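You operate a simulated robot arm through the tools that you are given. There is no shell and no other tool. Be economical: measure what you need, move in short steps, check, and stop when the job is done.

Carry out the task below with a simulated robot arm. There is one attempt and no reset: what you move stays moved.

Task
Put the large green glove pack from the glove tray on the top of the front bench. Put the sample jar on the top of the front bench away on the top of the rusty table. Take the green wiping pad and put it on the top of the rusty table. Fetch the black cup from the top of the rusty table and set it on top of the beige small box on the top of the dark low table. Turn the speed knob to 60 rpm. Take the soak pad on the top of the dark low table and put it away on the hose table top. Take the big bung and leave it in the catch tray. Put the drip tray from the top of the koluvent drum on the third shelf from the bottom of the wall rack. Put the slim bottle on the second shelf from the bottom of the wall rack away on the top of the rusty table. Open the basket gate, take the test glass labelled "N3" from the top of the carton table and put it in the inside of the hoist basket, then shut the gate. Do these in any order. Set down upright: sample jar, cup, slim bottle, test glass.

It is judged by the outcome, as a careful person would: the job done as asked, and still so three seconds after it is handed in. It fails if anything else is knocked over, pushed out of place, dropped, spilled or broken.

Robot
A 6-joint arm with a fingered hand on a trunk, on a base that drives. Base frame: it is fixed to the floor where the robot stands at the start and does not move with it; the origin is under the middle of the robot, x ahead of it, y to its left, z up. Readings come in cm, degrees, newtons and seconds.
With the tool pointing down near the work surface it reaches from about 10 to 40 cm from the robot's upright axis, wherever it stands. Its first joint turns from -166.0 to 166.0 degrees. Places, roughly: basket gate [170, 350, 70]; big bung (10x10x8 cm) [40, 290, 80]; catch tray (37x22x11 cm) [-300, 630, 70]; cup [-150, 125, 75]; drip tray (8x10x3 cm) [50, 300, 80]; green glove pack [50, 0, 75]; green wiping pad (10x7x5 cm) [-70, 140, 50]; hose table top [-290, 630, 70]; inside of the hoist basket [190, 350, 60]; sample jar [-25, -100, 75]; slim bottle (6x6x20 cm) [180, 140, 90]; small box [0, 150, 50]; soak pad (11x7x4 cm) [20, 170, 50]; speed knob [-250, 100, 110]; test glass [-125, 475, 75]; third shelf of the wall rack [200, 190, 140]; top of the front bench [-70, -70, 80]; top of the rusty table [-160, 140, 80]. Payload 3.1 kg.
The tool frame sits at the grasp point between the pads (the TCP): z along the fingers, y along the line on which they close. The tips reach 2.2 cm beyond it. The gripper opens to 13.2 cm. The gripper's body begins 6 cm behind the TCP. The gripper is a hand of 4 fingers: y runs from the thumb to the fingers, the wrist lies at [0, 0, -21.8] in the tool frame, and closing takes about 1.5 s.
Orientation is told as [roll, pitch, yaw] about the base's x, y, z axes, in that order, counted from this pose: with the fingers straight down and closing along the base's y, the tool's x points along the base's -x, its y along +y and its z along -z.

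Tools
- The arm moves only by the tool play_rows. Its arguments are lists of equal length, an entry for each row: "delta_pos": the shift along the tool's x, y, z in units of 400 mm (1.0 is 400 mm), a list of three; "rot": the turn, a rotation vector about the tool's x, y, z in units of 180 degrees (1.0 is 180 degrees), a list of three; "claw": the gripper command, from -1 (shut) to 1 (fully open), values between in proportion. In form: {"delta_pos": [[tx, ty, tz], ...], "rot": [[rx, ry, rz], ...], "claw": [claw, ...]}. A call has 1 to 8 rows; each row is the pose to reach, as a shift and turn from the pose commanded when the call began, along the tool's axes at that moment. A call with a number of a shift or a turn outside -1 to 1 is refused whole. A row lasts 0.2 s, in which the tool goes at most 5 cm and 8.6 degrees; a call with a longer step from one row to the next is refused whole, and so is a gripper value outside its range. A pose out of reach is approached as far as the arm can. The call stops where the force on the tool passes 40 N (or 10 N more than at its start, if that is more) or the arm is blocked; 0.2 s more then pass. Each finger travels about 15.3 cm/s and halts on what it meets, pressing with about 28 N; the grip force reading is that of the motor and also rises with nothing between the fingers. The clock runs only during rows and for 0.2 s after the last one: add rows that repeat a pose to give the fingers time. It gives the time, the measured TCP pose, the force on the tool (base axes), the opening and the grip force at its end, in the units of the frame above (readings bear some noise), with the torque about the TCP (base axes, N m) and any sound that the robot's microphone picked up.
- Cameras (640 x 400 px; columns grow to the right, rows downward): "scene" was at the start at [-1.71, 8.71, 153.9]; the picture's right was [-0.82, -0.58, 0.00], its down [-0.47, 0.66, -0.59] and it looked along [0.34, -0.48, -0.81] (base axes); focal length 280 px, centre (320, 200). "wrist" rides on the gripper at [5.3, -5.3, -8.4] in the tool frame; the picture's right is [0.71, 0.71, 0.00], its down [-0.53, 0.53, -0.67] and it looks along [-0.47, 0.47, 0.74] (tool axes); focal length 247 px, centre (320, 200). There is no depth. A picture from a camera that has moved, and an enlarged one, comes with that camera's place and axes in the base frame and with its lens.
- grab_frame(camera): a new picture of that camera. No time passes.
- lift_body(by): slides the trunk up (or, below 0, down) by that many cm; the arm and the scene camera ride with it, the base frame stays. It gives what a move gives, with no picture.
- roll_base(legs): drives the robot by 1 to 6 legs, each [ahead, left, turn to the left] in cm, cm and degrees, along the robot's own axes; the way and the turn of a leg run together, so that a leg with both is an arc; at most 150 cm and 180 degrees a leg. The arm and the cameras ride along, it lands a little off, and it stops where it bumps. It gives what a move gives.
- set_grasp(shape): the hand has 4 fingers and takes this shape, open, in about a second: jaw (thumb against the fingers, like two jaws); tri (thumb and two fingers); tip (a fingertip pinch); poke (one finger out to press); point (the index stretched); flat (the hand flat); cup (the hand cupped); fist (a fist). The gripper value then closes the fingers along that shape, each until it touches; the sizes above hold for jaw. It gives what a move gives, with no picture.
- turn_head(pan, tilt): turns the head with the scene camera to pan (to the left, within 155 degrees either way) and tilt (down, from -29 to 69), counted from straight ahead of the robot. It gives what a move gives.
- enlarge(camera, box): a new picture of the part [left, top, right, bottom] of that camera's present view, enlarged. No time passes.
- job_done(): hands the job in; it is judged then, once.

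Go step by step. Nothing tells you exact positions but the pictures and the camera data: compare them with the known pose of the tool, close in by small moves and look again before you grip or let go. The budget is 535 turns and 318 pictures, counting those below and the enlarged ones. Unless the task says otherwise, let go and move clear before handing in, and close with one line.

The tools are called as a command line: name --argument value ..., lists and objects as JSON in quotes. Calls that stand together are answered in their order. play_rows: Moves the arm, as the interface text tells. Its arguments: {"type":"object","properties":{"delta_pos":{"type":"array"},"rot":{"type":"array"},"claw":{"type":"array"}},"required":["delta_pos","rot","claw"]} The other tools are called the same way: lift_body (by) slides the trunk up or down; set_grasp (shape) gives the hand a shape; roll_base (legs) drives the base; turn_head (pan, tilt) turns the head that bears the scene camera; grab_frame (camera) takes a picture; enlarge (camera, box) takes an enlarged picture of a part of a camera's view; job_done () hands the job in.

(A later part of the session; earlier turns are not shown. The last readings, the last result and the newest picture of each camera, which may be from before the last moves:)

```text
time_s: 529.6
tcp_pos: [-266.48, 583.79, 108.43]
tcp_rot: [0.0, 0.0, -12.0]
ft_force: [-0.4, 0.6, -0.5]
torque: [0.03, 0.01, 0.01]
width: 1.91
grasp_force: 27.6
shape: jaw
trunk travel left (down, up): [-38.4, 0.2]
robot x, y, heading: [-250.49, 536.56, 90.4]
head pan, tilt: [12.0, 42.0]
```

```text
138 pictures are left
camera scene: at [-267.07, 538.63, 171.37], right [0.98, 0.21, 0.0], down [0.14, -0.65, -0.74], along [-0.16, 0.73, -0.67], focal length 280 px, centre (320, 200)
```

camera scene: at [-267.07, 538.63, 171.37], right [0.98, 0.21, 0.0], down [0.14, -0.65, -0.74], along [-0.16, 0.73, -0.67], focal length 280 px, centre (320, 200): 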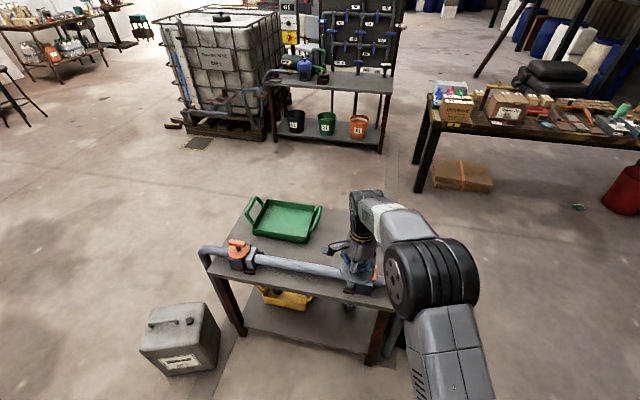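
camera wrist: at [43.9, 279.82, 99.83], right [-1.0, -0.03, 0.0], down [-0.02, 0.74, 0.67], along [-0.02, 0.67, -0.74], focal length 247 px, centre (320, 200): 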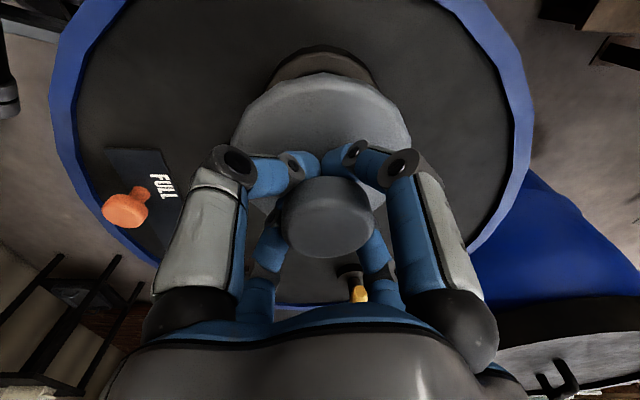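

The green catch tray is centred at about (−304, 627). Driving so the bung is above it.

roll_base --legs '[[0, 37.5, 0], [38, 0, 0]]'

turn_head --pan 5 --tilt 52

grab_frame --camera "scene"

grab_frame --camera "wrist"

```text
time_s: 533.9
tcp_pos: [-304.79, 617.19, 108.35]
tcp_rot: [0.1, -0.1, -12.1]
ft_force: [-0.5, 0.4, -0.6]
torque: [-0.01, -0.01, 0.03]
width: 1.88
grasp_force: 27.7
shape: jaw
trunk travel left (down, up): [-38.4, 0.2]
robot x, y, heading: [-289.05, 569.64, 89.9]
head pan, tilt: [12.0, 42.0]
stopped in leg 2: the robot was blocked; the commanded pose is now the measured one
```

```text
time_s: 534.6
tcp_pos: [-304.81, 616.99, 108.51]
tcp_rot: [0.0, 0.0, -12.1]
ft_force: [0.5, 0.9, -0.2]
torque: [-0.01, -0.01, 0.01]
width: 1.87
grasp_force: 28.1
shape: jaw
trunk travel left (down, up): [-38.4, 0.2]
robot x, y, heading: [-289.05, 569.59, 90.1]
head pan, tilt: [5.0, 52.0]
```

```text
137 pictures are left
camera scene: at [-304.42, 571.11, 169.98], right [1.0, 0.09, 0.0], down [0.07, -0.78, -0.62], along [-0.05, 0.61, -0.79], focal length 280 px, centre (320, 200)
```

scene: 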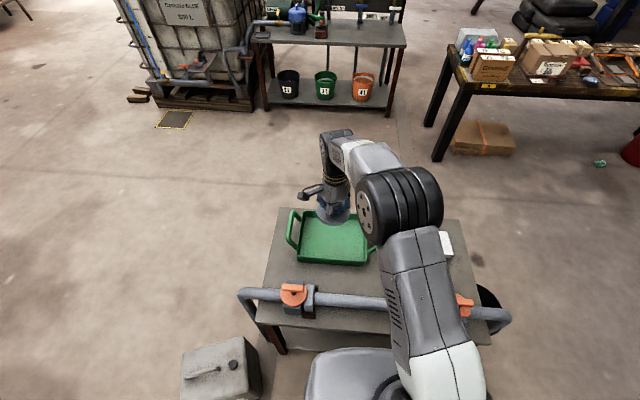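

```text
136 pictures are left
camera wrist: at [-311.14, 613.03, 116.79], right [-0.54, 0.84, 0.0], down [0.62, 0.4, 0.67], along [0.56, 0.36, -0.74], focal length 247 px, centre (320, 200)
```

wrist: 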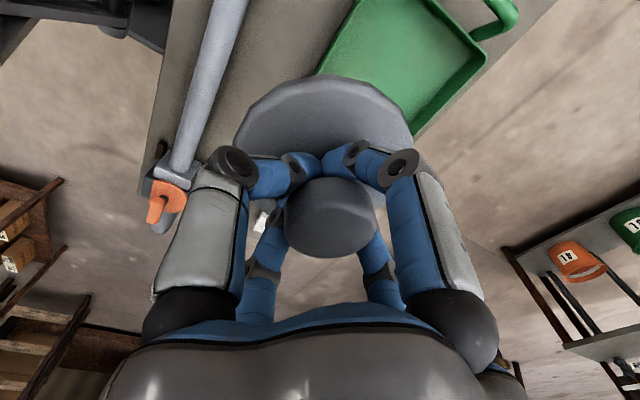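

The tray spans x −316…−289, y 615–638. Extending the arm toward (−300, 622).

play_rows --delta_pos '[[-0.045, 0.074, 0], [-0.091, 0.148, 0], [-0.091, 0.148, 0]]' --rot '[[0, 0, 0], [0, 0, 0], [0, 0, 0]]' --claw '[-1, -1, -1]'

```text
time_s: 535.4
tcp_pos: [-299.94, 622.15, 108.26]
tcp_rot: [0.0, -0.1, -12.1]
ft_force: [0.0, -0.5, -1.0]
torque: [-0.01, 0.01, 0.0]
width: 1.87
grasp_force: 28.2
shape: jaw
trunk travel left (down, up): [-38.4, 0.2]
robot x, y, heading: [-289.13, 569.7, 89.9]
head pan, tilt: [5.0, 52.0]
```

play_rows --delta_pos '[[0.01, 0.061, 0], [0.01, 0.061, 0]]' --rot '[[0, 0, 0], [0, 0, 0]]' --claw '[-1, -1]'

lift_body --by -18

grab_frame --camera "wrist"

grab_frame --camera "scene"

```text
time_s: 536.0
tcp_pos: [-299.77, 624.52, 108.45]
tcp_rot: [0.0, 0.1, -12.1]
ft_force: [-0.1, -0.1, -0.7]
torque: [0.01, 0.0, 0.01]
width: 1.87
grasp_force: 27.5
shape: jaw
trunk travel left (down, up): [-38.4, 0.2]
robot x, y, heading: [-289.06, 569.65, 89.7]
head pan, tilt: [5.0, 52.0]
```

```text
time_s: 538.0
tcp_pos: [-299.9, 624.61, 90.52]
tcp_rot: [0.0, 0.1, -12.1]
ft_force: [-0.5, -0.3, -0.8]
torque: [-0.01, -0.01, -0.01]
width: 1.86
grasp_force: 28.2
shape: jaw
trunk travel left (down, up): [-20.4, 18.2]
robot x, y, heading: [-288.83, 569.95, 90.1]
head pan, tilt: [5.0, 52.0]
```

```text
135 pictures are left
camera wrist: at [-306.16, 620.63, 98.73], right [-0.54, 0.84, 0.0], down [0.62, 0.4, 0.67], along [0.56, 0.36, -0.74], focal length 247 px, centre (320, 200)
```

wrist: 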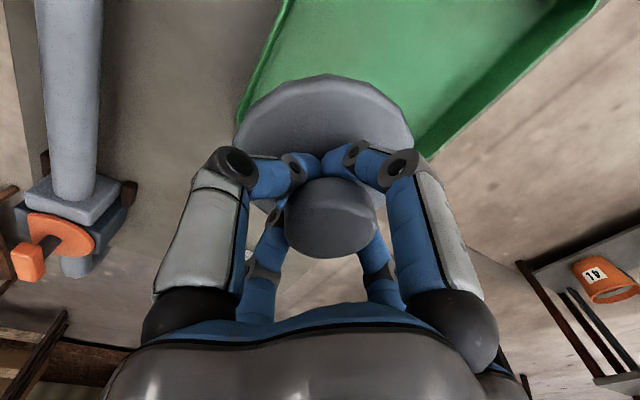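

```text
134 pictures are left
camera scene: at [-304.41, 571.16, 152.0], right [1.0, 0.09, 0.0], down [0.07, -0.79, -0.62], along [-0.05, 0.61, -0.79], focal length 280 px, centre (320, 200)
```

scene: 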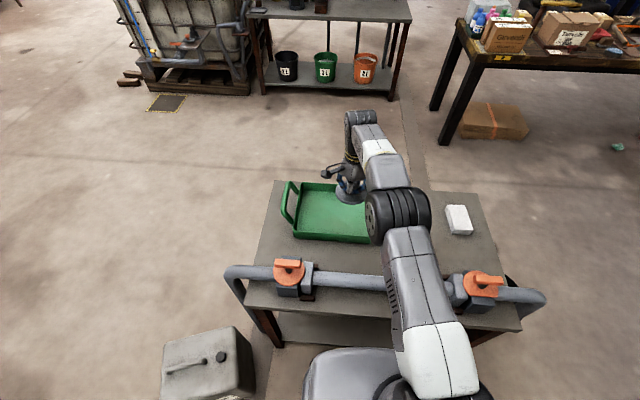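

Shifting 3 cm left to be well inside the tray, then lowering the bung.

roll_base --legs '[[0, 3, 0]]'

lift_body --by -10

grab_frame --camera "wrist"

enlarge --camera "scene" --box '[260, 120, 420, 260]'

```text
time_s: 538.8
tcp_pos: [-302.99, 624.65, 90.28]
tcp_rot: [0.0, -0.2, -12.1]
ft_force: [-0.7, 0.0, -0.9]
torque: [0.0, -0.03, 0.01]
width: 1.87
grasp_force: 28.4
shape: jaw
trunk travel left (down, up): [-20.4, 18.2]
robot x, y, heading: [-291.88, 569.67, 90.0]
head pan, tilt: [5.0, 52.0]
```

```text
time_s: 540.1
tcp_pos: [-303.0, 624.65, 80.37]
tcp_rot: [-0.1, 0.0, -12.1]
ft_force: [0.1, -0.6, 0.2]
torque: [0.0, 0.02, 0.02]
width: 1.87
grasp_force: 28.4
shape: jaw
trunk travel left (down, up): [-10.4, 28.2]
robot x, y, heading: [-291.94, 569.59, 90.1]
head pan, tilt: [5.0, 52.0]
```

```text
133 pictures are left
camera wrist: at [-309.19, 620.62, 88.73], right [-0.54, 0.84, 0.0], down [0.62, 0.4, 0.67], along [0.56, 0.36, -0.74], focal length 247 px, centre (320, 200)
```

wrist: 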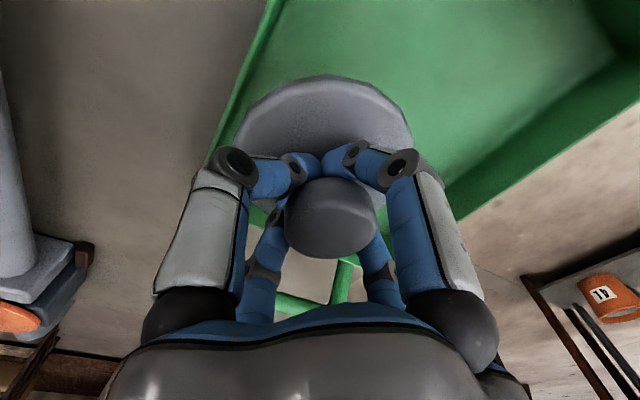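

```text
2.86 times, centred on (340, 190) of scene
camera zoom: at [-307.4, 571.15, 142.0], right [1.0, 0.09, 0.0], down [0.07, -0.79, -0.62], along [-0.05, 0.61, -0.79], focal length 799 px, centre (263, 229)
```

zoom: 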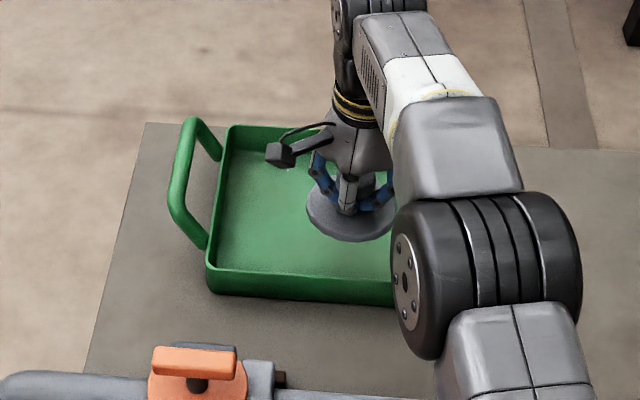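

Bung is inside the tray's outline. Lowering to its floor.

lift_body --by -2

lift_body --by -1

```text
time_s: 540.8
tcp_pos: [-302.95, 624.7, 78.35]
tcp_rot: [0.0, 0.0, -12.0]
ft_force: [0.0, 0.5, -1.1]
torque: [0.01, 0.03, -0.01]
width: 1.89
grasp_force: 28.0
shape: jaw
trunk travel left (down, up): [-8.4, 30.2]
robot x, y, heading: [-292.06, 569.46, 90.0]
head pan, tilt: [5.0, 52.0]
```

```text
time_s: 541.4
tcp_pos: [-302.95, 624.59, 77.34]
tcp_rot: [0.0, 0.0, -12.1]
ft_force: [0.3, 0.9, -0.9]
torque: [0.06, -0.02, 0.01]
width: 1.88
grasp_force: 27.6
shape: jaw
trunk travel left (down, up): [-7.4, 31.2]
robot x, y, heading: [-292.45, 569.55, 90.1]
head pan, tilt: [5.0, 52.0]
```

lift_body --by -1

lift_body --by -0.8

```text
time_s: 542.0
tcp_pos: [-302.95, 624.64, 76.29]
tcp_rot: [0.0, 0.0, -12.0]
ft_force: [-0.4, 0.7, -1.4]
torque: [-0.03, 0.02, 0.01]
width: 1.89
grasp_force: 28.2
shape: jaw
trunk travel left (down, up): [-6.4, 32.2]
robot x, y, heading: [-292.05, 570.02, 90.0]
head pan, tilt: [5.0, 52.0]
```

```text
time_s: 542.5
tcp_pos: [-302.82, 624.68, 75.59]
tcp_rot: [-0.1, 0.1, -12.1]
ft_force: [-0.5, 0.6, -0.6]
torque: [0.01, -0.01, 0.02]
width: 1.88
grasp_force: 28.3
shape: jaw
trunk travel left (down, up): [-5.6, 33.0]
robot x, y, heading: [-291.89, 569.65, 89.9]
head pan, tilt: [5.0, 52.0]
```

lift_body --by -1

lift_body --by -0.8

grab_frame --camera "wrist"

```text
time_s: 543.1
tcp_pos: [-302.86, 624.56, 74.42]
tcp_rot: [0.0, 0.0, -12.1]
ft_force: [0.6, 0.5, -1.3]
torque: [0.01, 0.01, 0.0]
width: 1.89
grasp_force: 27.9
shape: jaw
trunk travel left (down, up): [-4.6, 34.0]
robot x, y, heading: [-291.82, 569.94, 89.9]
head pan, tilt: [5.0, 52.0]
```

```text
time_s: 543.7
tcp_pos: [-302.87, 624.7, 73.87]
tcp_rot: [0.1, 0.0, -12.1]
ft_force: [0.0, 0.1, 5.4]
torque: [0.14, -0.02, -0.03]
width: 1.88
grasp_force: 28.0
shape: jaw
trunk travel left (down, up): [-3.8, 34.8]
robot x, y, heading: [-292.0, 569.8, 89.7]
head pan, tilt: [5.0, 52.0]
```

```text
131 pictures are left
camera wrist: at [-309.19, 620.61, 82.14], right [-0.54, 0.84, 0.0], down [0.62, 0.4, 0.67], along [0.56, 0.36, -0.74], focal length 247 px, centre (320, 200)
```

wrist: 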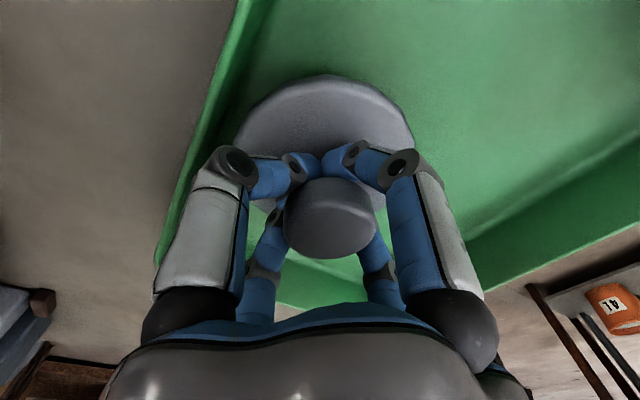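

The bung is on the tray floor. Releasing and rising.

play_rows --delta_pos '[[0, 0, 0], [0, 0, 0], [0, 0, 0], [0, 0, 0]]' --rot '[[0, 0, 0], [0, 0, 0], [0, 0, 0], [0, 0, 0]]' --claw '[-0.4, -0.1, 0.05, 0.05]'

lift_body --by 34

grab_frame --camera "wrist"

grab_frame --camera "scene"

```text
time_s: 544.7
tcp_pos: [-302.84, 624.65, 73.65]
tcp_rot: [0.0, -0.1, -12.0]
ft_force: [-0.1, 0.9, -0.7]
torque: [-0.02, -0.03, 0.0]
width: 6.89
grasp_force: 0.0
shape: jaw
trunk travel left (down, up): [-3.8, 34.8]
robot x, y, heading: [-291.87, 569.68, 90.0]
head pan, tilt: [5.0, 52.0]
```

```text
time_s: 548.0
tcp_pos: [-302.96, 624.68, 107.75]
tcp_rot: [0.1, -0.1, -12.1]
ft_force: [0.2, 0.1, -0.3]
torque: [0.01, -0.01, 0.0]
width: 6.88
grasp_force: 0.0
shape: jaw
trunk travel left (down, up): [-37.8, 0.8]
robot x, y, heading: [-292.09, 569.69, 89.7]
head pan, tilt: [5.0, 52.0]
```

```text
130 pictures are left
camera wrist: at [-309.19, 620.62, 116.16], right [-0.54, 0.84, 0.0], down [0.62, 0.4, 0.67], along [0.56, 0.36, -0.74], focal length 247 px, centre (320, 200)
```

wrist: 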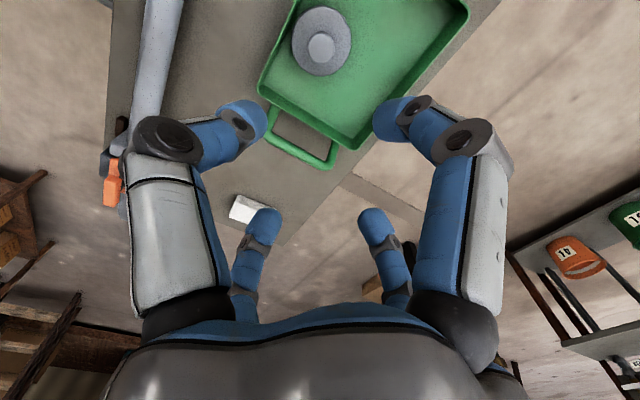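

```text
129 pictures are left
camera scene: at [-307.41, 571.16, 169.44], right [1.0, 0.09, 0.0], down [0.07, -0.79, -0.62], along [-0.05, 0.61, -0.79], focal length 280 px, centre (320, 200)
```

scene: 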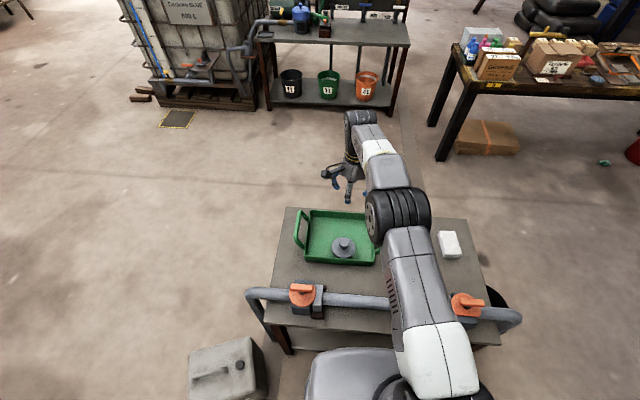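

The bung sits in the catch tray. Next the test glass on the carton table; driving there to find "N3".

roll_base --legs '[[-32, 0, 0], [0, 0, -90], [60, -55, 0]]'

turn_head --pan 0 --tilt 35

grab_frame --camera "scene"

```text
time_s: 557.9
tcp_pos: [-178.38, 493.27, 107.73]
tcp_rot: [0.0, 0.0, -102.1]
ft_force: [-0.2, 0.5, 0.0]
torque: [0.03, 0.01, 0.01]
width: 6.89
grasp_force: 0.0
shape: jaw
trunk travel left (down, up): [-37.8, 0.8]
robot x, y, heading: [-233.32, 482.83, 0.2]
head pan, tilt: [5.0, 52.0]
```

```text
time_s: 558.7
tcp_pos: [-178.33, 493.24, 107.71]
tcp_rot: [0.0, -0.1, -102.2]
ft_force: [0.0, 0.5, 0.9]
torque: [-0.06, 0.01, 0.01]
width: 6.85
grasp_force: 0.1
shape: jaw
trunk travel left (down, up): [-37.8, 0.8]
robot x, y, heading: [-233.32, 482.54, -0.1]
head pan, tilt: [0.0, 35.0]
```

```text
128 pictures are left
camera scene: at [-230.42, 497.31, 171.84], right [0.0, -1.0, 0.0], down [-0.57, 0.0, -0.82], along [0.82, 0.0, -0.57], focal length 280 px, centre (320, 200)
```

scene: 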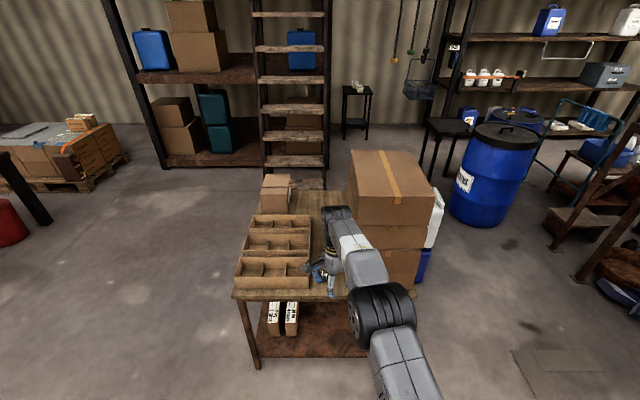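

enlarge --camera "scene" --box '[225, 160, 385, 300]'

grab_frame --camera "wrist"

```text
2.86 times, centred on (305, 230) of scene
camera zoom: at [-230.42, 497.31, 171.84], right [0.0, -1.0, 0.0], down [-0.57, 0.0, -0.82], along [0.82, 0.0, -0.57], focal length 799 px, centre (363, 114)
```

zoom: 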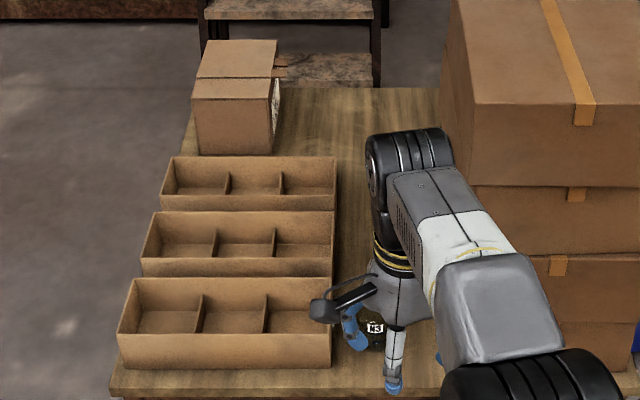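

```text
126 pictures are left
camera wrist: at [-182.43, 499.74, 116.13], right [0.84, 0.54, 0.0], down [0.4, -0.62, 0.67], along [0.36, -0.56, -0.74], focal length 247 px, centre (320, 200)
```

wrist: 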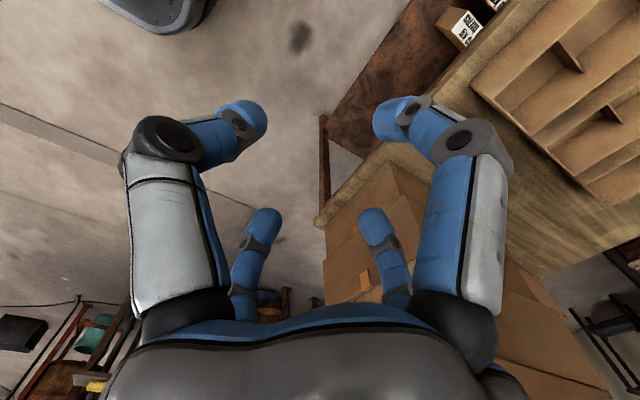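

The label "N3" is visible behind the hand. Shifting right for a clear view.

roll_base --legs '[[-8, -28, 0]]'

turn_head --pan 12 --tilt 42

grab_frame --camera "scene"

enlarge --camera "scene" --box '[230, 130, 390, 260]'

```text
time_s: 560.7
tcp_pos: [-186.32, 465.68, 107.78]
tcp_rot: [0.0, 0.0, -101.9]
ft_force: [-0.6, -0.1, 0.8]
torque: [0.02, 0.0, 0.03]
width: 6.87
grasp_force: 0.1
shape: jaw
trunk travel left (down, up): [-37.8, 0.8]
robot x, y, heading: [-240.99, 454.32, 0.1]
head pan, tilt: [0.0, 35.0]
```

```text
time_s: 561.5
tcp_pos: [-186.29, 465.62, 107.76]
tcp_rot: [0.0, -0.2, -101.8]
ft_force: [-0.7, -0.1, 0.1]
torque: [0.02, -0.03, -0.02]
width: 6.9
grasp_force: 0.0
shape: jaw
trunk travel left (down, up): [-37.8, 0.8]
robot x, y, heading: [-241.23, 454.6, 0.1]
head pan, tilt: [12.0, 42.0]
```

```text
125 pictures are left
camera scene: at [-238.97, 471.06, 170.8], right [0.21, -0.98, 0.0], down [-0.65, -0.14, -0.74], along [0.73, 0.16, -0.67], focal length 280 px, centre (320, 200)
```

scene: 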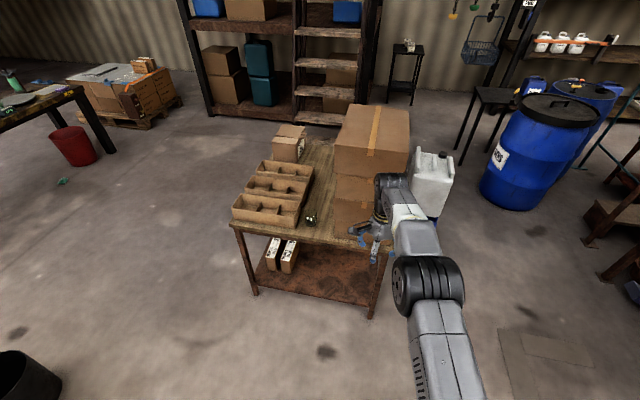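

```text
3.08 times, centred on (310, 195) of scene
camera zoom: at [-238.97, 471.06, 170.8], right [0.21, -0.98, 0.0], down [-0.65, -0.14, -0.74], along [0.73, 0.16, -0.67], focal length 860 px, centre (351, 215)
```

zoom: 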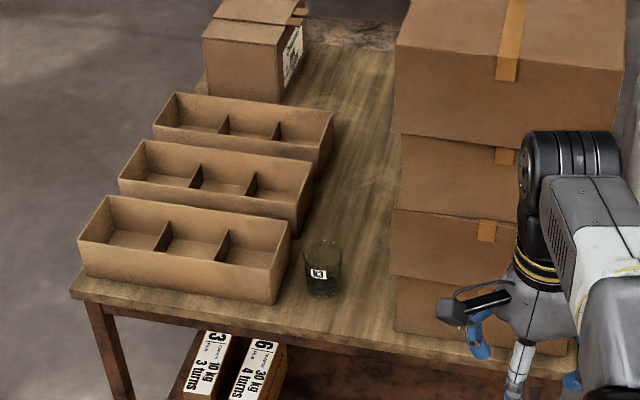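

enlarge --camera "scene" --box '[295, 200, 330, 235]'

enlarge --camera "scene" --box '[380, 20, 540, 150]'

```text
11.43 times, centred on (312, 218) of scene
camera zoom: at [-238.97, 471.06, 170.8], right [0.21, -0.98, 0.0], down [-0.65, -0.14, -0.74], along [0.73, 0.16, -0.67], focal length 3194 px, centre (406, 0)
```

zoom: 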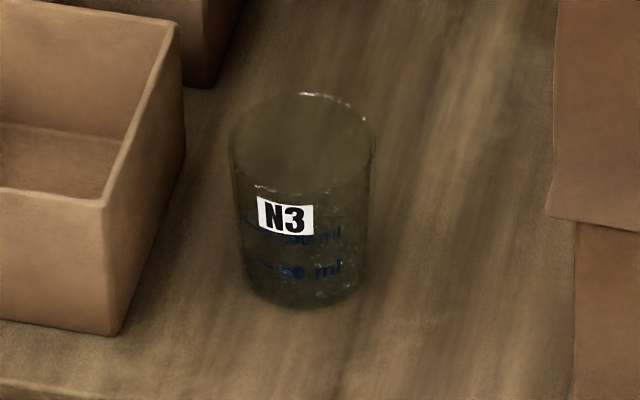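

```text
3.08 times, centred on (460, 85) of scene
camera zoom: at [-238.97, 471.06, 170.8], right [0.21, -0.98, 0.0], down [-0.65, -0.14, -0.74], along [0.73, 0.16, -0.67], focal length 860 px, centre (-111, 554)
```

zoom: 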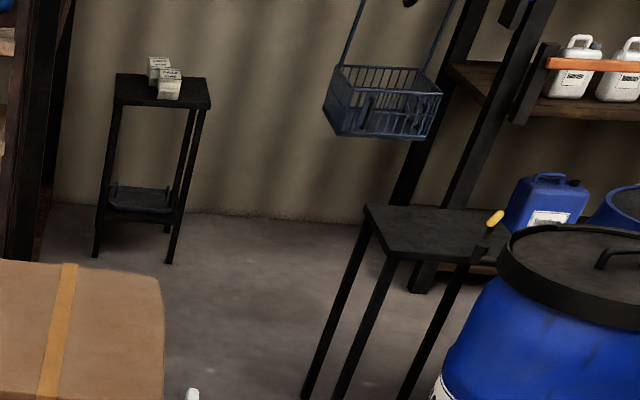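

N3 is confirmed at about (−151, 495). The gate must be opened first, so I'll retract the arm and drive to the hoist basket.

play_rows --delta_pos '[[-0.02, -0.1, 0], [-0.04, -0.2, 0], [-0.06, -0.3, 0], [-0.08, -0.4, 0], [-0.1, -0.45, 0], [-0.1, -0.45, 0]]' --rot '[[0, 0, 0], [0, 0, 0], [0, 0, 0], [0, 0, 0], [0, 0, 0], [0, 0, 0]]' --claw '[0, 0, 0, 0, 0, 0]'

roll_base --legs '[[0, -65, 0], [150, 0, 0], [60, 0, 0], [0, 46, 0]]'

```text
time_s: 562.9
tcp_pos: [-204.74, 465.56, 107.68]
tcp_rot: [0.0, 0.1, -101.9]
ft_force: [0.9, -0.4, 0.9]
torque: [0.03, 0.0, -0.02]
width: 6.62
grasp_force: 0.0
shape: jaw
trunk travel left (down, up): [-37.8, 0.8]
robot x, y, heading: [-240.85, 454.69, 0.4]
head pan, tilt: [12.0, 42.0]
```

```text
time_s: 576.8
tcp_pos: [6.87, 400.9, 107.57]
tcp_rot: [-0.1, -0.2, -102.4]
ft_force: [-0.4, -0.2, -0.3]
torque: [0.03, 0.05, -0.01]
width: 6.64
grasp_force: 0.0
shape: jaw
trunk travel left (down, up): [-37.8, 0.8]
robot x, y, heading: [-29.74, 390.27, -0.4]
head pan, tilt: [12.0, 42.0]
stopped in leg 3: the robot was blocked; the commanded pose is now the measured one
```

roll_base --legs '[[-2, 0, 0], [0, 47, 0], [138, 0, 0], [0, -86, 0]]'

turn_head --pan 0 --tilt 35

grab_frame --camera "scene"

```text
time_s: 590.6
tcp_pos: [141.25, 360.17, 107.75]
tcp_rot: [0.1, 0.0, -103.5]
ft_force: [0.8, 0.1, -0.6]
torque: [-0.02, -0.01, -0.02]
width: 6.64
grasp_force: 0.0
shape: jaw
trunk travel left (down, up): [-37.8, 0.8]
robot x, y, heading: [104.89, 350.62, -1.3]
head pan, tilt: [12.0, 42.0]
```

```text
time_s: 591.4
tcp_pos: [141.2, 360.34, 107.65]
tcp_rot: [0.0, -0.1, -103.7]
ft_force: [-0.2, 0.3, -0.2]
torque: [0.04, 0.01, -0.01]
width: 6.62
grasp_force: 0.1
shape: jaw
trunk travel left (down, up): [-37.8, 0.8]
robot x, y, heading: [104.65, 350.48, -1.7]
head pan, tilt: [0.0, 35.0]
```

```text
121 pictures are left
camera scene: at [107.78, 365.13, 171.84], right [-0.03, -1.0, 0.0], down [-0.57, 0.02, -0.82], along [0.82, -0.02, -0.57], focal length 280 px, centre (320, 200)
```

scene: 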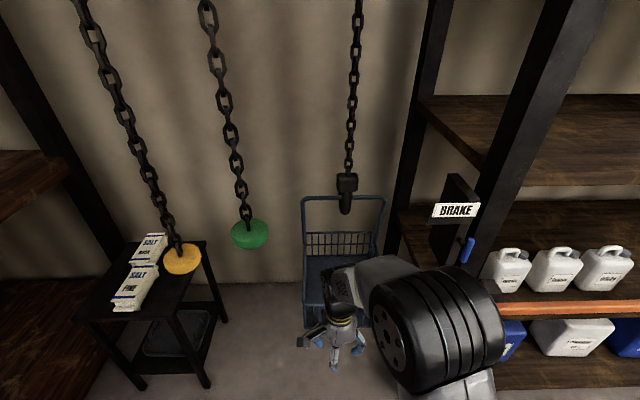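

roll_base --legs '[[0, -28, 1.5]]'

turn_head --pan 8 --tilt 45

grab_frame --camera "scene"

enlarge --camera "scene" --box '[220, 100, 400, 270]'

```text
time_s: 593.3
tcp_pos: [140.54, 333.11, 107.74]
tcp_rot: [0.0, 0.0, -101.9]
ft_force: [0.0, -0.3, -0.1]
torque: [-0.02, -0.01, 0.03]
width: 6.65
grasp_force: 0.0
shape: jaw
trunk travel left (down, up): [-37.8, 0.8]
robot x, y, heading: [104.12, 322.41, 0.0]
head pan, tilt: [0.0, 35.0]
```

```text
time_s: 594.0
tcp_pos: [140.67, 333.11, 107.67]
tcp_rot: [0.0, -0.1, -101.9]
ft_force: [0.0, 0.2, -0.4]
torque: [0.01, -0.02, 0.0]
width: 6.64
grasp_force: 0.0
shape: jaw
trunk travel left (down, up): [-37.8, 0.8]
robot x, y, heading: [104.52, 322.36, 0.2]
head pan, tilt: [8.0, 45.0]
```

```text
120 pictures are left
camera scene: at [106.25, 338.2, 170.37], right [0.14, -0.99, 0.0], down [-0.7, -0.1, -0.71], along [0.7, 0.1, -0.71], focal length 280 px, centre (320, 200)
```

scene: 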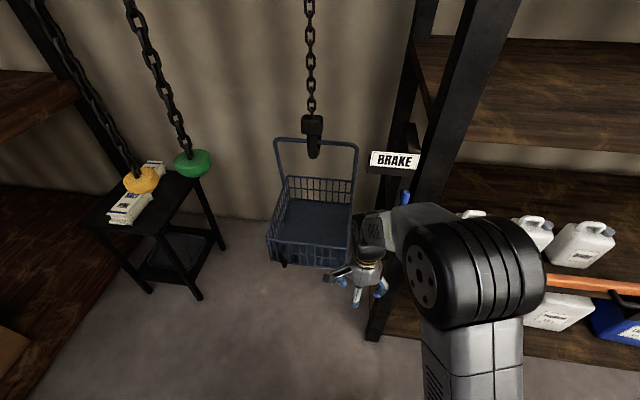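

```text
2.35 times, centred on (310, 185) of scene
camera zoom: at [106.25, 338.2, 170.37], right [0.14, -0.99, 0.0], down [-0.7, -0.1, -0.71], along [0.7, 0.1, -0.71], focal length 658 px, centre (344, 235)
```

zoom: 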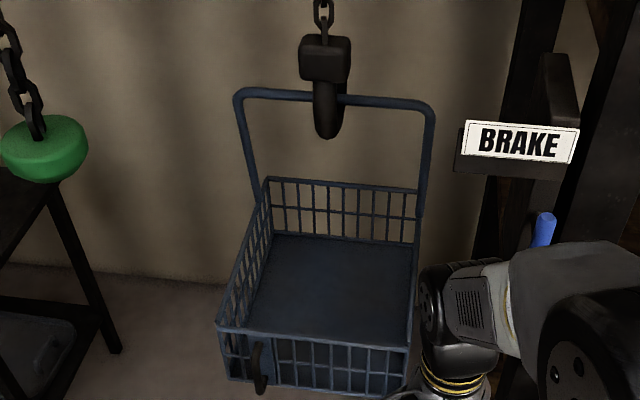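

The basket has a front gate with a dark handle near its left end. Zooming in on the gate.

enlarge --camera "scene" --box '[260, 225, 360, 285]'

```text
6.40 times, centred on (310, 255) of scene
camera zoom: at [106.25, 338.2, 170.37], right [0.14, -0.99, 0.0], down [-0.7, -0.1, -0.71], along [0.7, 0.1, -0.71], focal length 1789 px, centre (384, -152)
```

zoom: 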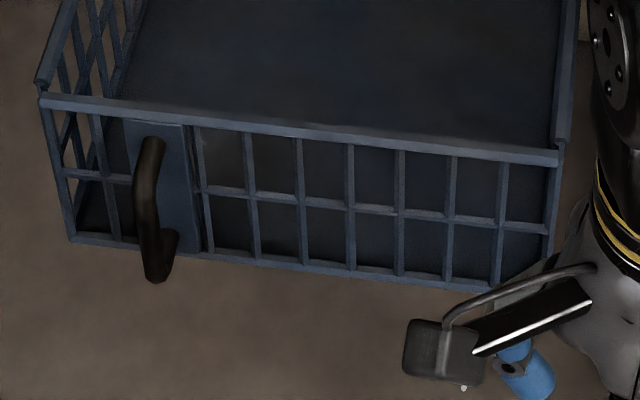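

The gate's handle is near its left end at about (173, 364, 62), so it is hinged at the right. I'll turn the hand to point horizontally at it, using the "tip" pinch. First the yaw.

play_rows --delta_pos '[[0, 0, 0], [0, 0, 0], [0, 0, 0], [0, 0, 0], [0, 0, 0], [0, 0, 0], [0, 0, 0], [0, 0, 0]]' --rot '[[0, 0, -0.045], [0, 0, -0.09], [0, 0, -0.135], [0, 0, -0.18], [0, 0, -0.225], [0, 0, -0.27], [0, 0, -0.315], [0, 0, -0.36]]' --claw '[0, 0, 0, 0, 0, 0, 0, 0]'

play_rows --delta_pos '[[0, 0, 0], [0, 0, 0], [0, 0, 0], [0, 0, 0], [0, 0, 0], [0, 0, 0]]' --rot '[[0, 0, -0.045], [0, 0, -0.09], [0, 0, -0.135], [0, 0, -0.18], [0, 0, -0.207], [0, 0, -0.207]]' --claw '[0, 0, 0, 0, 0, 0]'

play_rows --delta_pos '[[-0.04, 0, 0], [-0.08, 0, 0], [-0.12, 0, 0], [-0.16, 0, 0], [-0.2, 0, 0], [-0.24, 0, 0], [-0.28, 0, 0], [-0.3, 0, 0]]' --rot '[[0, -0.045, 0], [0, -0.09, 0], [0, -0.135, 0], [0, -0.18, 0], [0, -0.225, 0], [0, -0.27, 0], [0, -0.315, 0], [0, -0.36, 0]]' --claw '[0, 0, 0, 0, 0, 0, 0, 0]'

play_rows --delta_pos '[[0, 0, 0], [0, 0, 0], [0, 0, 0], [0, 0, 0]]' --rot '[[0, -0.045, 0], [0, -0.09, 0], [0, -0.135, 0], [0, -0.14, 0]]' --claw '[0, 0, 0, 0]'

```text
time_s: 595.8
tcp_pos: [140.53, 333.18, 107.62]
tcp_rot: [-0.2, 0.0, -37.1]
ft_force: [-0.5, 0.2, 0.8]
torque: [-0.01, -0.01, 0.02]
width: 6.65
grasp_force: 0.0
shape: jaw
trunk travel left (down, up): [-37.8, 0.8]
robot x, y, heading: [104.13, 322.44, -0.2]
head pan, tilt: [8.0, 45.0]
```

```text
time_s: 597.2
tcp_pos: [140.52, 333.1, 107.58]
tcp_rot: [-0.1, 0.0, 0.1]
ft_force: [1.0, 0.6, 0.0]
torque: [0.02, -0.02, 0.03]
width: 6.63
grasp_force: 0.0
shape: jaw
trunk travel left (down, up): [-37.8, 0.8]
robot x, y, heading: [104.44, 322.29, 0.4]
head pan, tilt: [8.0, 45.0]
```

```text
time_s: 599.0
tcp_pos: [152.55, 333.16, 107.59]
tcp_rot: [-0.1, -64.9, 0.2]
ft_force: [-0.3, 0.1, -0.2]
torque: [-0.03, 0.0, 0.02]
width: 6.62
grasp_force: 0.1
shape: jaw
trunk travel left (down, up): [-37.8, 0.8]
robot x, y, heading: [104.47, 322.34, -0.1]
head pan, tilt: [8.0, 45.0]
```

```text
time_s: 600.0
tcp_pos: [152.54, 333.13, 107.66]
tcp_rot: [-132.9, -90.0, 133.0]
ft_force: [-1.1, -0.4, -0.3]
torque: [0.0, -0.01, -0.02]
width: 6.64
grasp_force: 0.0
shape: jaw
trunk travel left (down, up): [-37.8, 0.8]
robot x, y, heading: [104.24, 322.52, -0.0]
head pan, tilt: [8.0, 45.0]
```

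The hand is horizontal. Setting the tip pinch, lowering the trunk and lining up with the handle.

set_grasp --shape "tip"

roll_base --legs '[[-6, 31.5, 0]]'

lift_body --by -37.5

grab_frame --camera "wrist"

grab_frame --camera "scene"

```text
time_s: 600.9
tcp_pos: [152.64, 333.12, 107.54]
tcp_rot: [-43.4, -89.8, 43.5]
ft_force: [-0.2, 0.0, -0.1]
torque: [0.02, 0.01, -0.01]
width: 13.18
grasp_force: 0.1
shape: tip
trunk travel left (down, up): [-37.8, 0.8]
robot x, y, heading: [103.96, 322.46, 0.1]
head pan, tilt: [8.0, 45.0]
```

```text
time_s: 603.1
tcp_pos: [146.49, 365.24, 107.59]
tcp_rot: [-58.6, -89.9, 58.8]
ft_force: [0.0, -0.1, -0.7]
torque: [-0.03, 0.01, -0.01]
width: 13.21
grasp_force: 0.1
shape: tip
trunk travel left (down, up): [-37.8, 0.8]
robot x, y, heading: [98.04, 354.35, 0.3]
head pan, tilt: [8.0, 45.0]
```

```text
time_s: 606.7
tcp_pos: [146.45, 365.19, 70.14]
tcp_rot: [-44.7, -89.9, 45.1]
ft_force: [0.0, 0.5, -0.3]
torque: [-0.01, 0.0, -0.03]
width: 13.19
grasp_force: 0.0
shape: tip
trunk travel left (down, up): [-0.3, 38.3]
robot x, y, heading: [98.0, 354.32, 0.3]
head pan, tilt: [8.0, 45.0]
```

```text
117 pictures are left
camera wrist: at [138.15, 359.96, 64.88], right [0.0, 0.71, -0.71], down [-0.67, 0.52, 0.53], along [0.74, 0.48, 0.47], focal length 247 px, centre (320, 200)
```

wrist: 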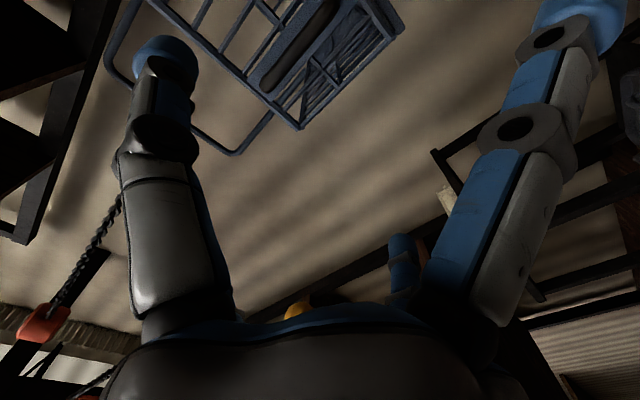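

```text
116 pictures are left
camera scene: at [100.13, 370.13, 132.91], right [0.14, -0.99, 0.0], down [-0.7, -0.1, -0.71], along [0.7, 0.1, -0.71], focal length 280 px, centre (320, 200)
```

scene: 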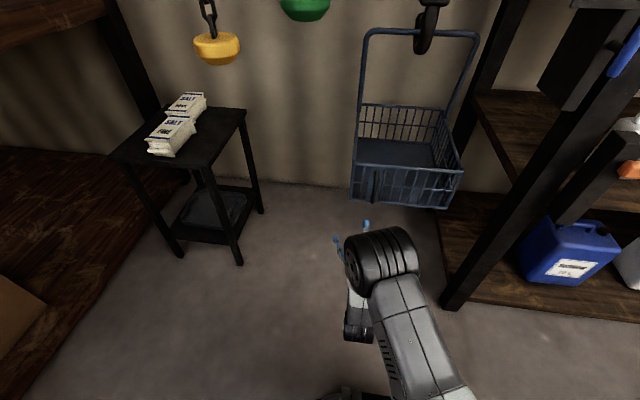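

enlarge --camera "scene" --box '[340, 130, 480, 230]'

enlarge --camera "wrist" --box '[180, 0, 440, 160]'

```text
4.00 times, centred on (410, 180) of scene
camera zoom: at [100.13, 370.13, 132.91], right [0.14, -0.99, 0.0], down [-0.7, -0.1, -0.71], along [0.7, 0.1, -0.71], focal length 1118 px, centre (-40, 280)
```

zoom: 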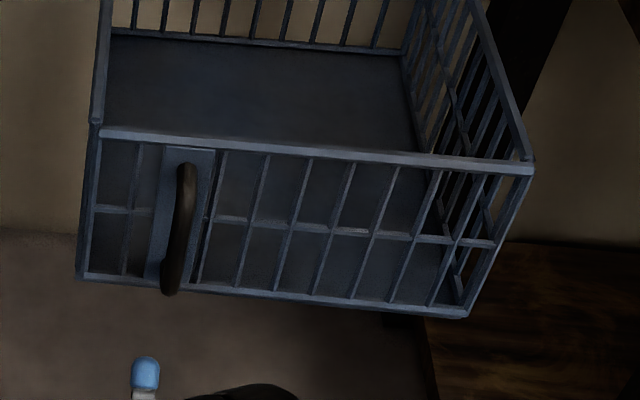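

```text
2.46 times, centred on (310, 80) of wrist
camera zoom: at [138.15, 359.96, 64.88], right [0.0, 0.71, -0.71], down [-0.67, 0.52, 0.53], along [0.74, 0.48, 0.47], focal length 608 px, centre (345, 495)
```

zoom: 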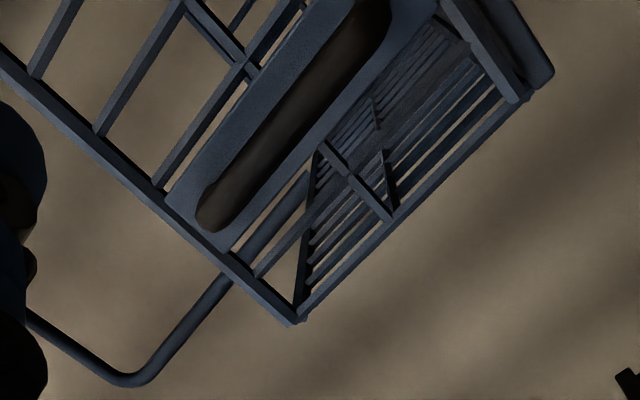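

The handle is at (167.6, 362.3), z 66–79; the gate's top is at z≈80. Lining up and approaching part way.

lift_body --by 2.5

play_rows --delta_pos '[[0, -0.036, 0.07], [0, -0.072, 0.15], [0, -0.072, 0.23], [0, -0.072, 0.29], [0, -0.072, 0.29]]' --rot '[[0, 0, 0], [0, 0, 0], [0, 0, 0], [0, 0, 0], [0, 0, 0]]' --claw '[0.3, 0.1, 0.1, 0.1, 0.1]'

grab_frame --camera "wrist"

enlarge --camera "scene" --box '[320, 120, 480, 260]'

```text
time_s: 607.4
tcp_pos: [146.51, 365.3, 72.54]
tcp_rot: [-43.5, -90.0, 43.8]
ft_force: [-0.8, 0.5, 0.6]
torque: [-0.01, 0.01, 0.02]
width: 13.2
grasp_force: 0.1
shape: tip
trunk travel left (down, up): [-2.8, 35.8]
robot x, y, heading: [97.85, 354.43, 0.6]
head pan, tilt: [8.0, 45.0]
```

```text
time_s: 608.6
tcp_pos: [157.72, 363.9, 72.59]
tcp_rot: [-37.1, -89.9, 36.8]
ft_force: [-0.5, -0.3, -0.3]
torque: [0.0, 0.01, 0.02]
width: 7.32
grasp_force: 0.1
shape: tip
out of reach, approached as far as the arm can: row 2, 3, 4, 5
trunk travel left (down, up): [-2.8, 35.8]
robot x, y, heading: [98.13, 354.06, 0.4]
head pan, tilt: [8.0, 45.0]
```

```text
113 pictures are left
camera wrist: at [149.37, 358.66, 67.37], right [0.0, 0.71, -0.71], down [-0.66, 0.53, 0.53], along [0.75, 0.47, 0.47], focal length 247 px, centre (320, 200)
```

wrist: 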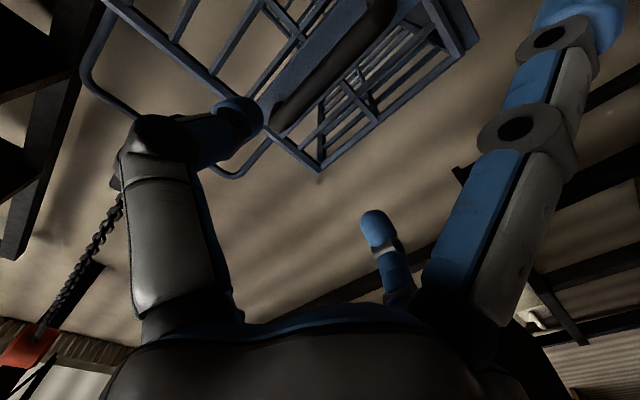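

```text
2.86 times, centred on (400, 190) of scene
camera zoom: at [100.13, 370.13, 135.31], right [0.14, -0.99, 0.0], down [-0.7, -0.1, -0.71], along [0.7, 0.1, -0.71], focal length 799 px, centre (91, 229)
```

zoom: 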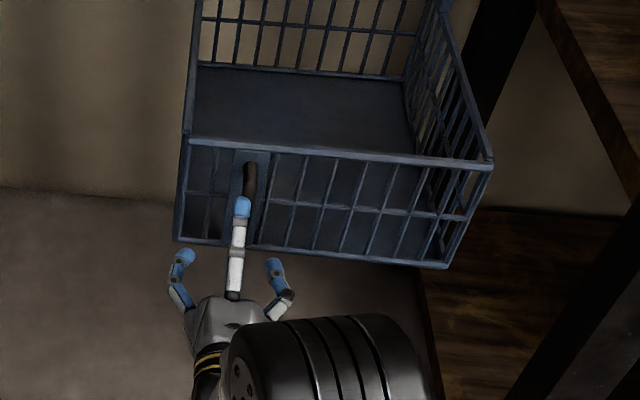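

roll_base --legs '[[6, -2, 0]]'

grab_frame --camera "wrist"

enlarge --camera "scene" --box '[320, 120, 480, 260]'

```text
time_s: 609.6
tcp_pos: [163.94, 361.9, 72.57]
tcp_rot: [-17.8, -89.9, 17.4]
ft_force: [0.2, -0.9, -0.4]
torque: [-0.01, 0.02, 0.03]
width: 7.29
grasp_force: 0.1
shape: tip
trunk travel left (down, up): [-2.8, 35.8]
robot x, y, heading: [104.35, 352.67, 0.2]
head pan, tilt: [8.0, 45.0]
```

```text
111 pictures are left
camera wrist: at [155.4, 356.72, 67.33], right [0.0, 0.71, -0.71], down [-0.66, 0.53, 0.53], along [0.75, 0.47, 0.47], focal length 247 px, centre (320, 200)
```

wrist: 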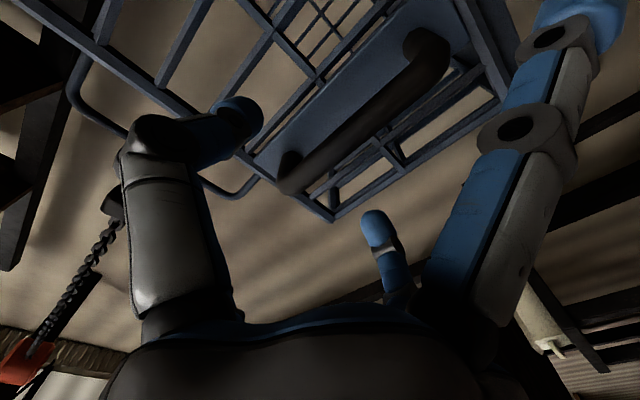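

```text
2.86 times, centred on (400, 190) of scene
camera zoom: at [106.24, 368.15, 135.31], right [0.14, -0.99, 0.0], down [-0.7, -0.1, -0.71], along [0.7, 0.1, -0.71], focal length 799 px, centre (91, 229)
```

zoom: 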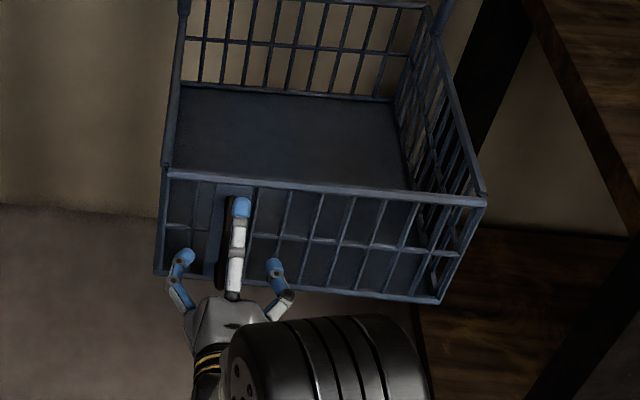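

lift_body --by -1.8

roll_base --legs '[[3.4, 0, 0]]'

grab_frame --camera "wrist"

```text
time_s: 610.2
tcp_pos: [163.85, 361.99, 70.97]
tcp_rot: [-31.7, -89.9, 31.5]
ft_force: [-0.3, 0.5, 0.5]
torque: [0.0, 0.05, 0.0]
width: 7.31
grasp_force: 0.1
shape: tip
trunk travel left (down, up): [-1.0, 37.6]
robot x, y, heading: [103.79, 352.36, 0.2]
head pan, tilt: [8.0, 45.0]
```

```text
time_s: 611.1
tcp_pos: [167.1, 361.98, 70.9]
tcp_rot: [-24.2, -89.9, 23.8]
ft_force: [-1.2, 0.2, 0.1]
torque: [-0.02, 0.0, 0.0]
width: 7.31
grasp_force: 0.0
shape: tip
trunk travel left (down, up): [-1.0, 37.6]
robot x, y, heading: [107.01, 352.16, 0.3]
head pan, tilt: [8.0, 45.0]
```

```text
109 pictures are left
camera wrist: at [158.69, 356.73, 65.6], right [0.0, 0.71, -0.71], down [-0.66, 0.53, 0.53], along [0.75, 0.47, 0.47], focal length 247 px, centre (320, 200)
```

wrist: 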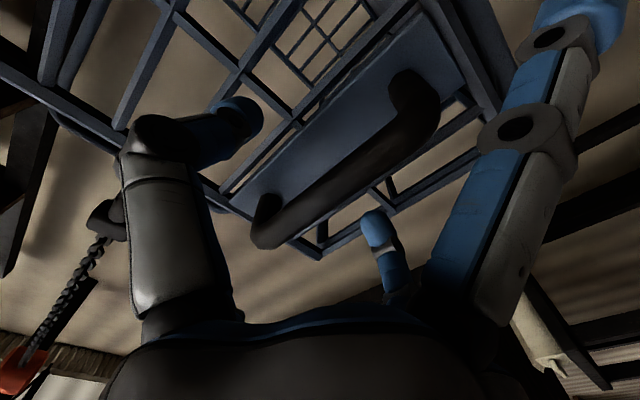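

roll_base --legs '[[0.8, 0, 0]]'

play_rows --delta_pos '[[0, 0, 0], [0, 0, 0], [0, 0, 0], [0, 0, 0], [0, 0, 0], [0, 0, 0], [0, 0, 0]]' --rot '[[0, 0, 0], [0, 0, 0], [0, 0, 0], [0, 0, 0], [0, 0, 0], [0, 0, 0], [0, 0, 0]]' --claw '[-0.2, -0.5, -1, -1, -1, -1, -1]'

grab_frame --camera "wrist"

```text
time_s: 611.8
tcp_pos: [167.89, 361.84, 70.89]
tcp_rot: [-28.8, -89.8, 28.3]
ft_force: [0.0, -1.0, 1.1]
torque: [0.02, 0.01, -0.01]
width: 7.32
grasp_force: 0.0
shape: tip
trunk travel left (down, up): [-1.0, 37.6]
robot x, y, heading: [108.29, 352.17, 0.1]
head pan, tilt: [8.0, 45.0]
```

```text
time_s: 613.4
tcp_pos: [167.77, 361.81, 70.89]
tcp_rot: [-29.5, -89.8, 29.1]
ft_force: [1.0, -2.3, 0.0]
torque: [-0.02, 0.02, 0.04]
width: 0.0
grasp_force: 27.9
shape: tip
trunk travel left (down, up): [-1.0, 37.6]
robot x, y, heading: [107.99, 352.36, 0.4]
head pan, tilt: [8.0, 45.0]
```

```text
108 pictures are left
camera wrist: at [159.48, 356.72, 65.63], right [0.0, 0.71, -0.71], down [-0.66, 0.53, 0.53], along [0.75, 0.47, 0.47], focal length 247 px, centre (320, 200)
```

wrist: 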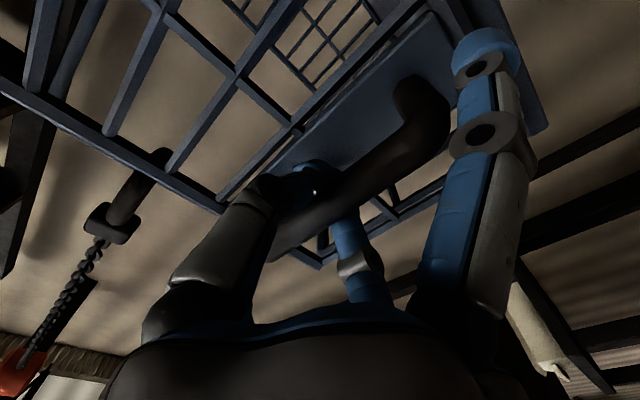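

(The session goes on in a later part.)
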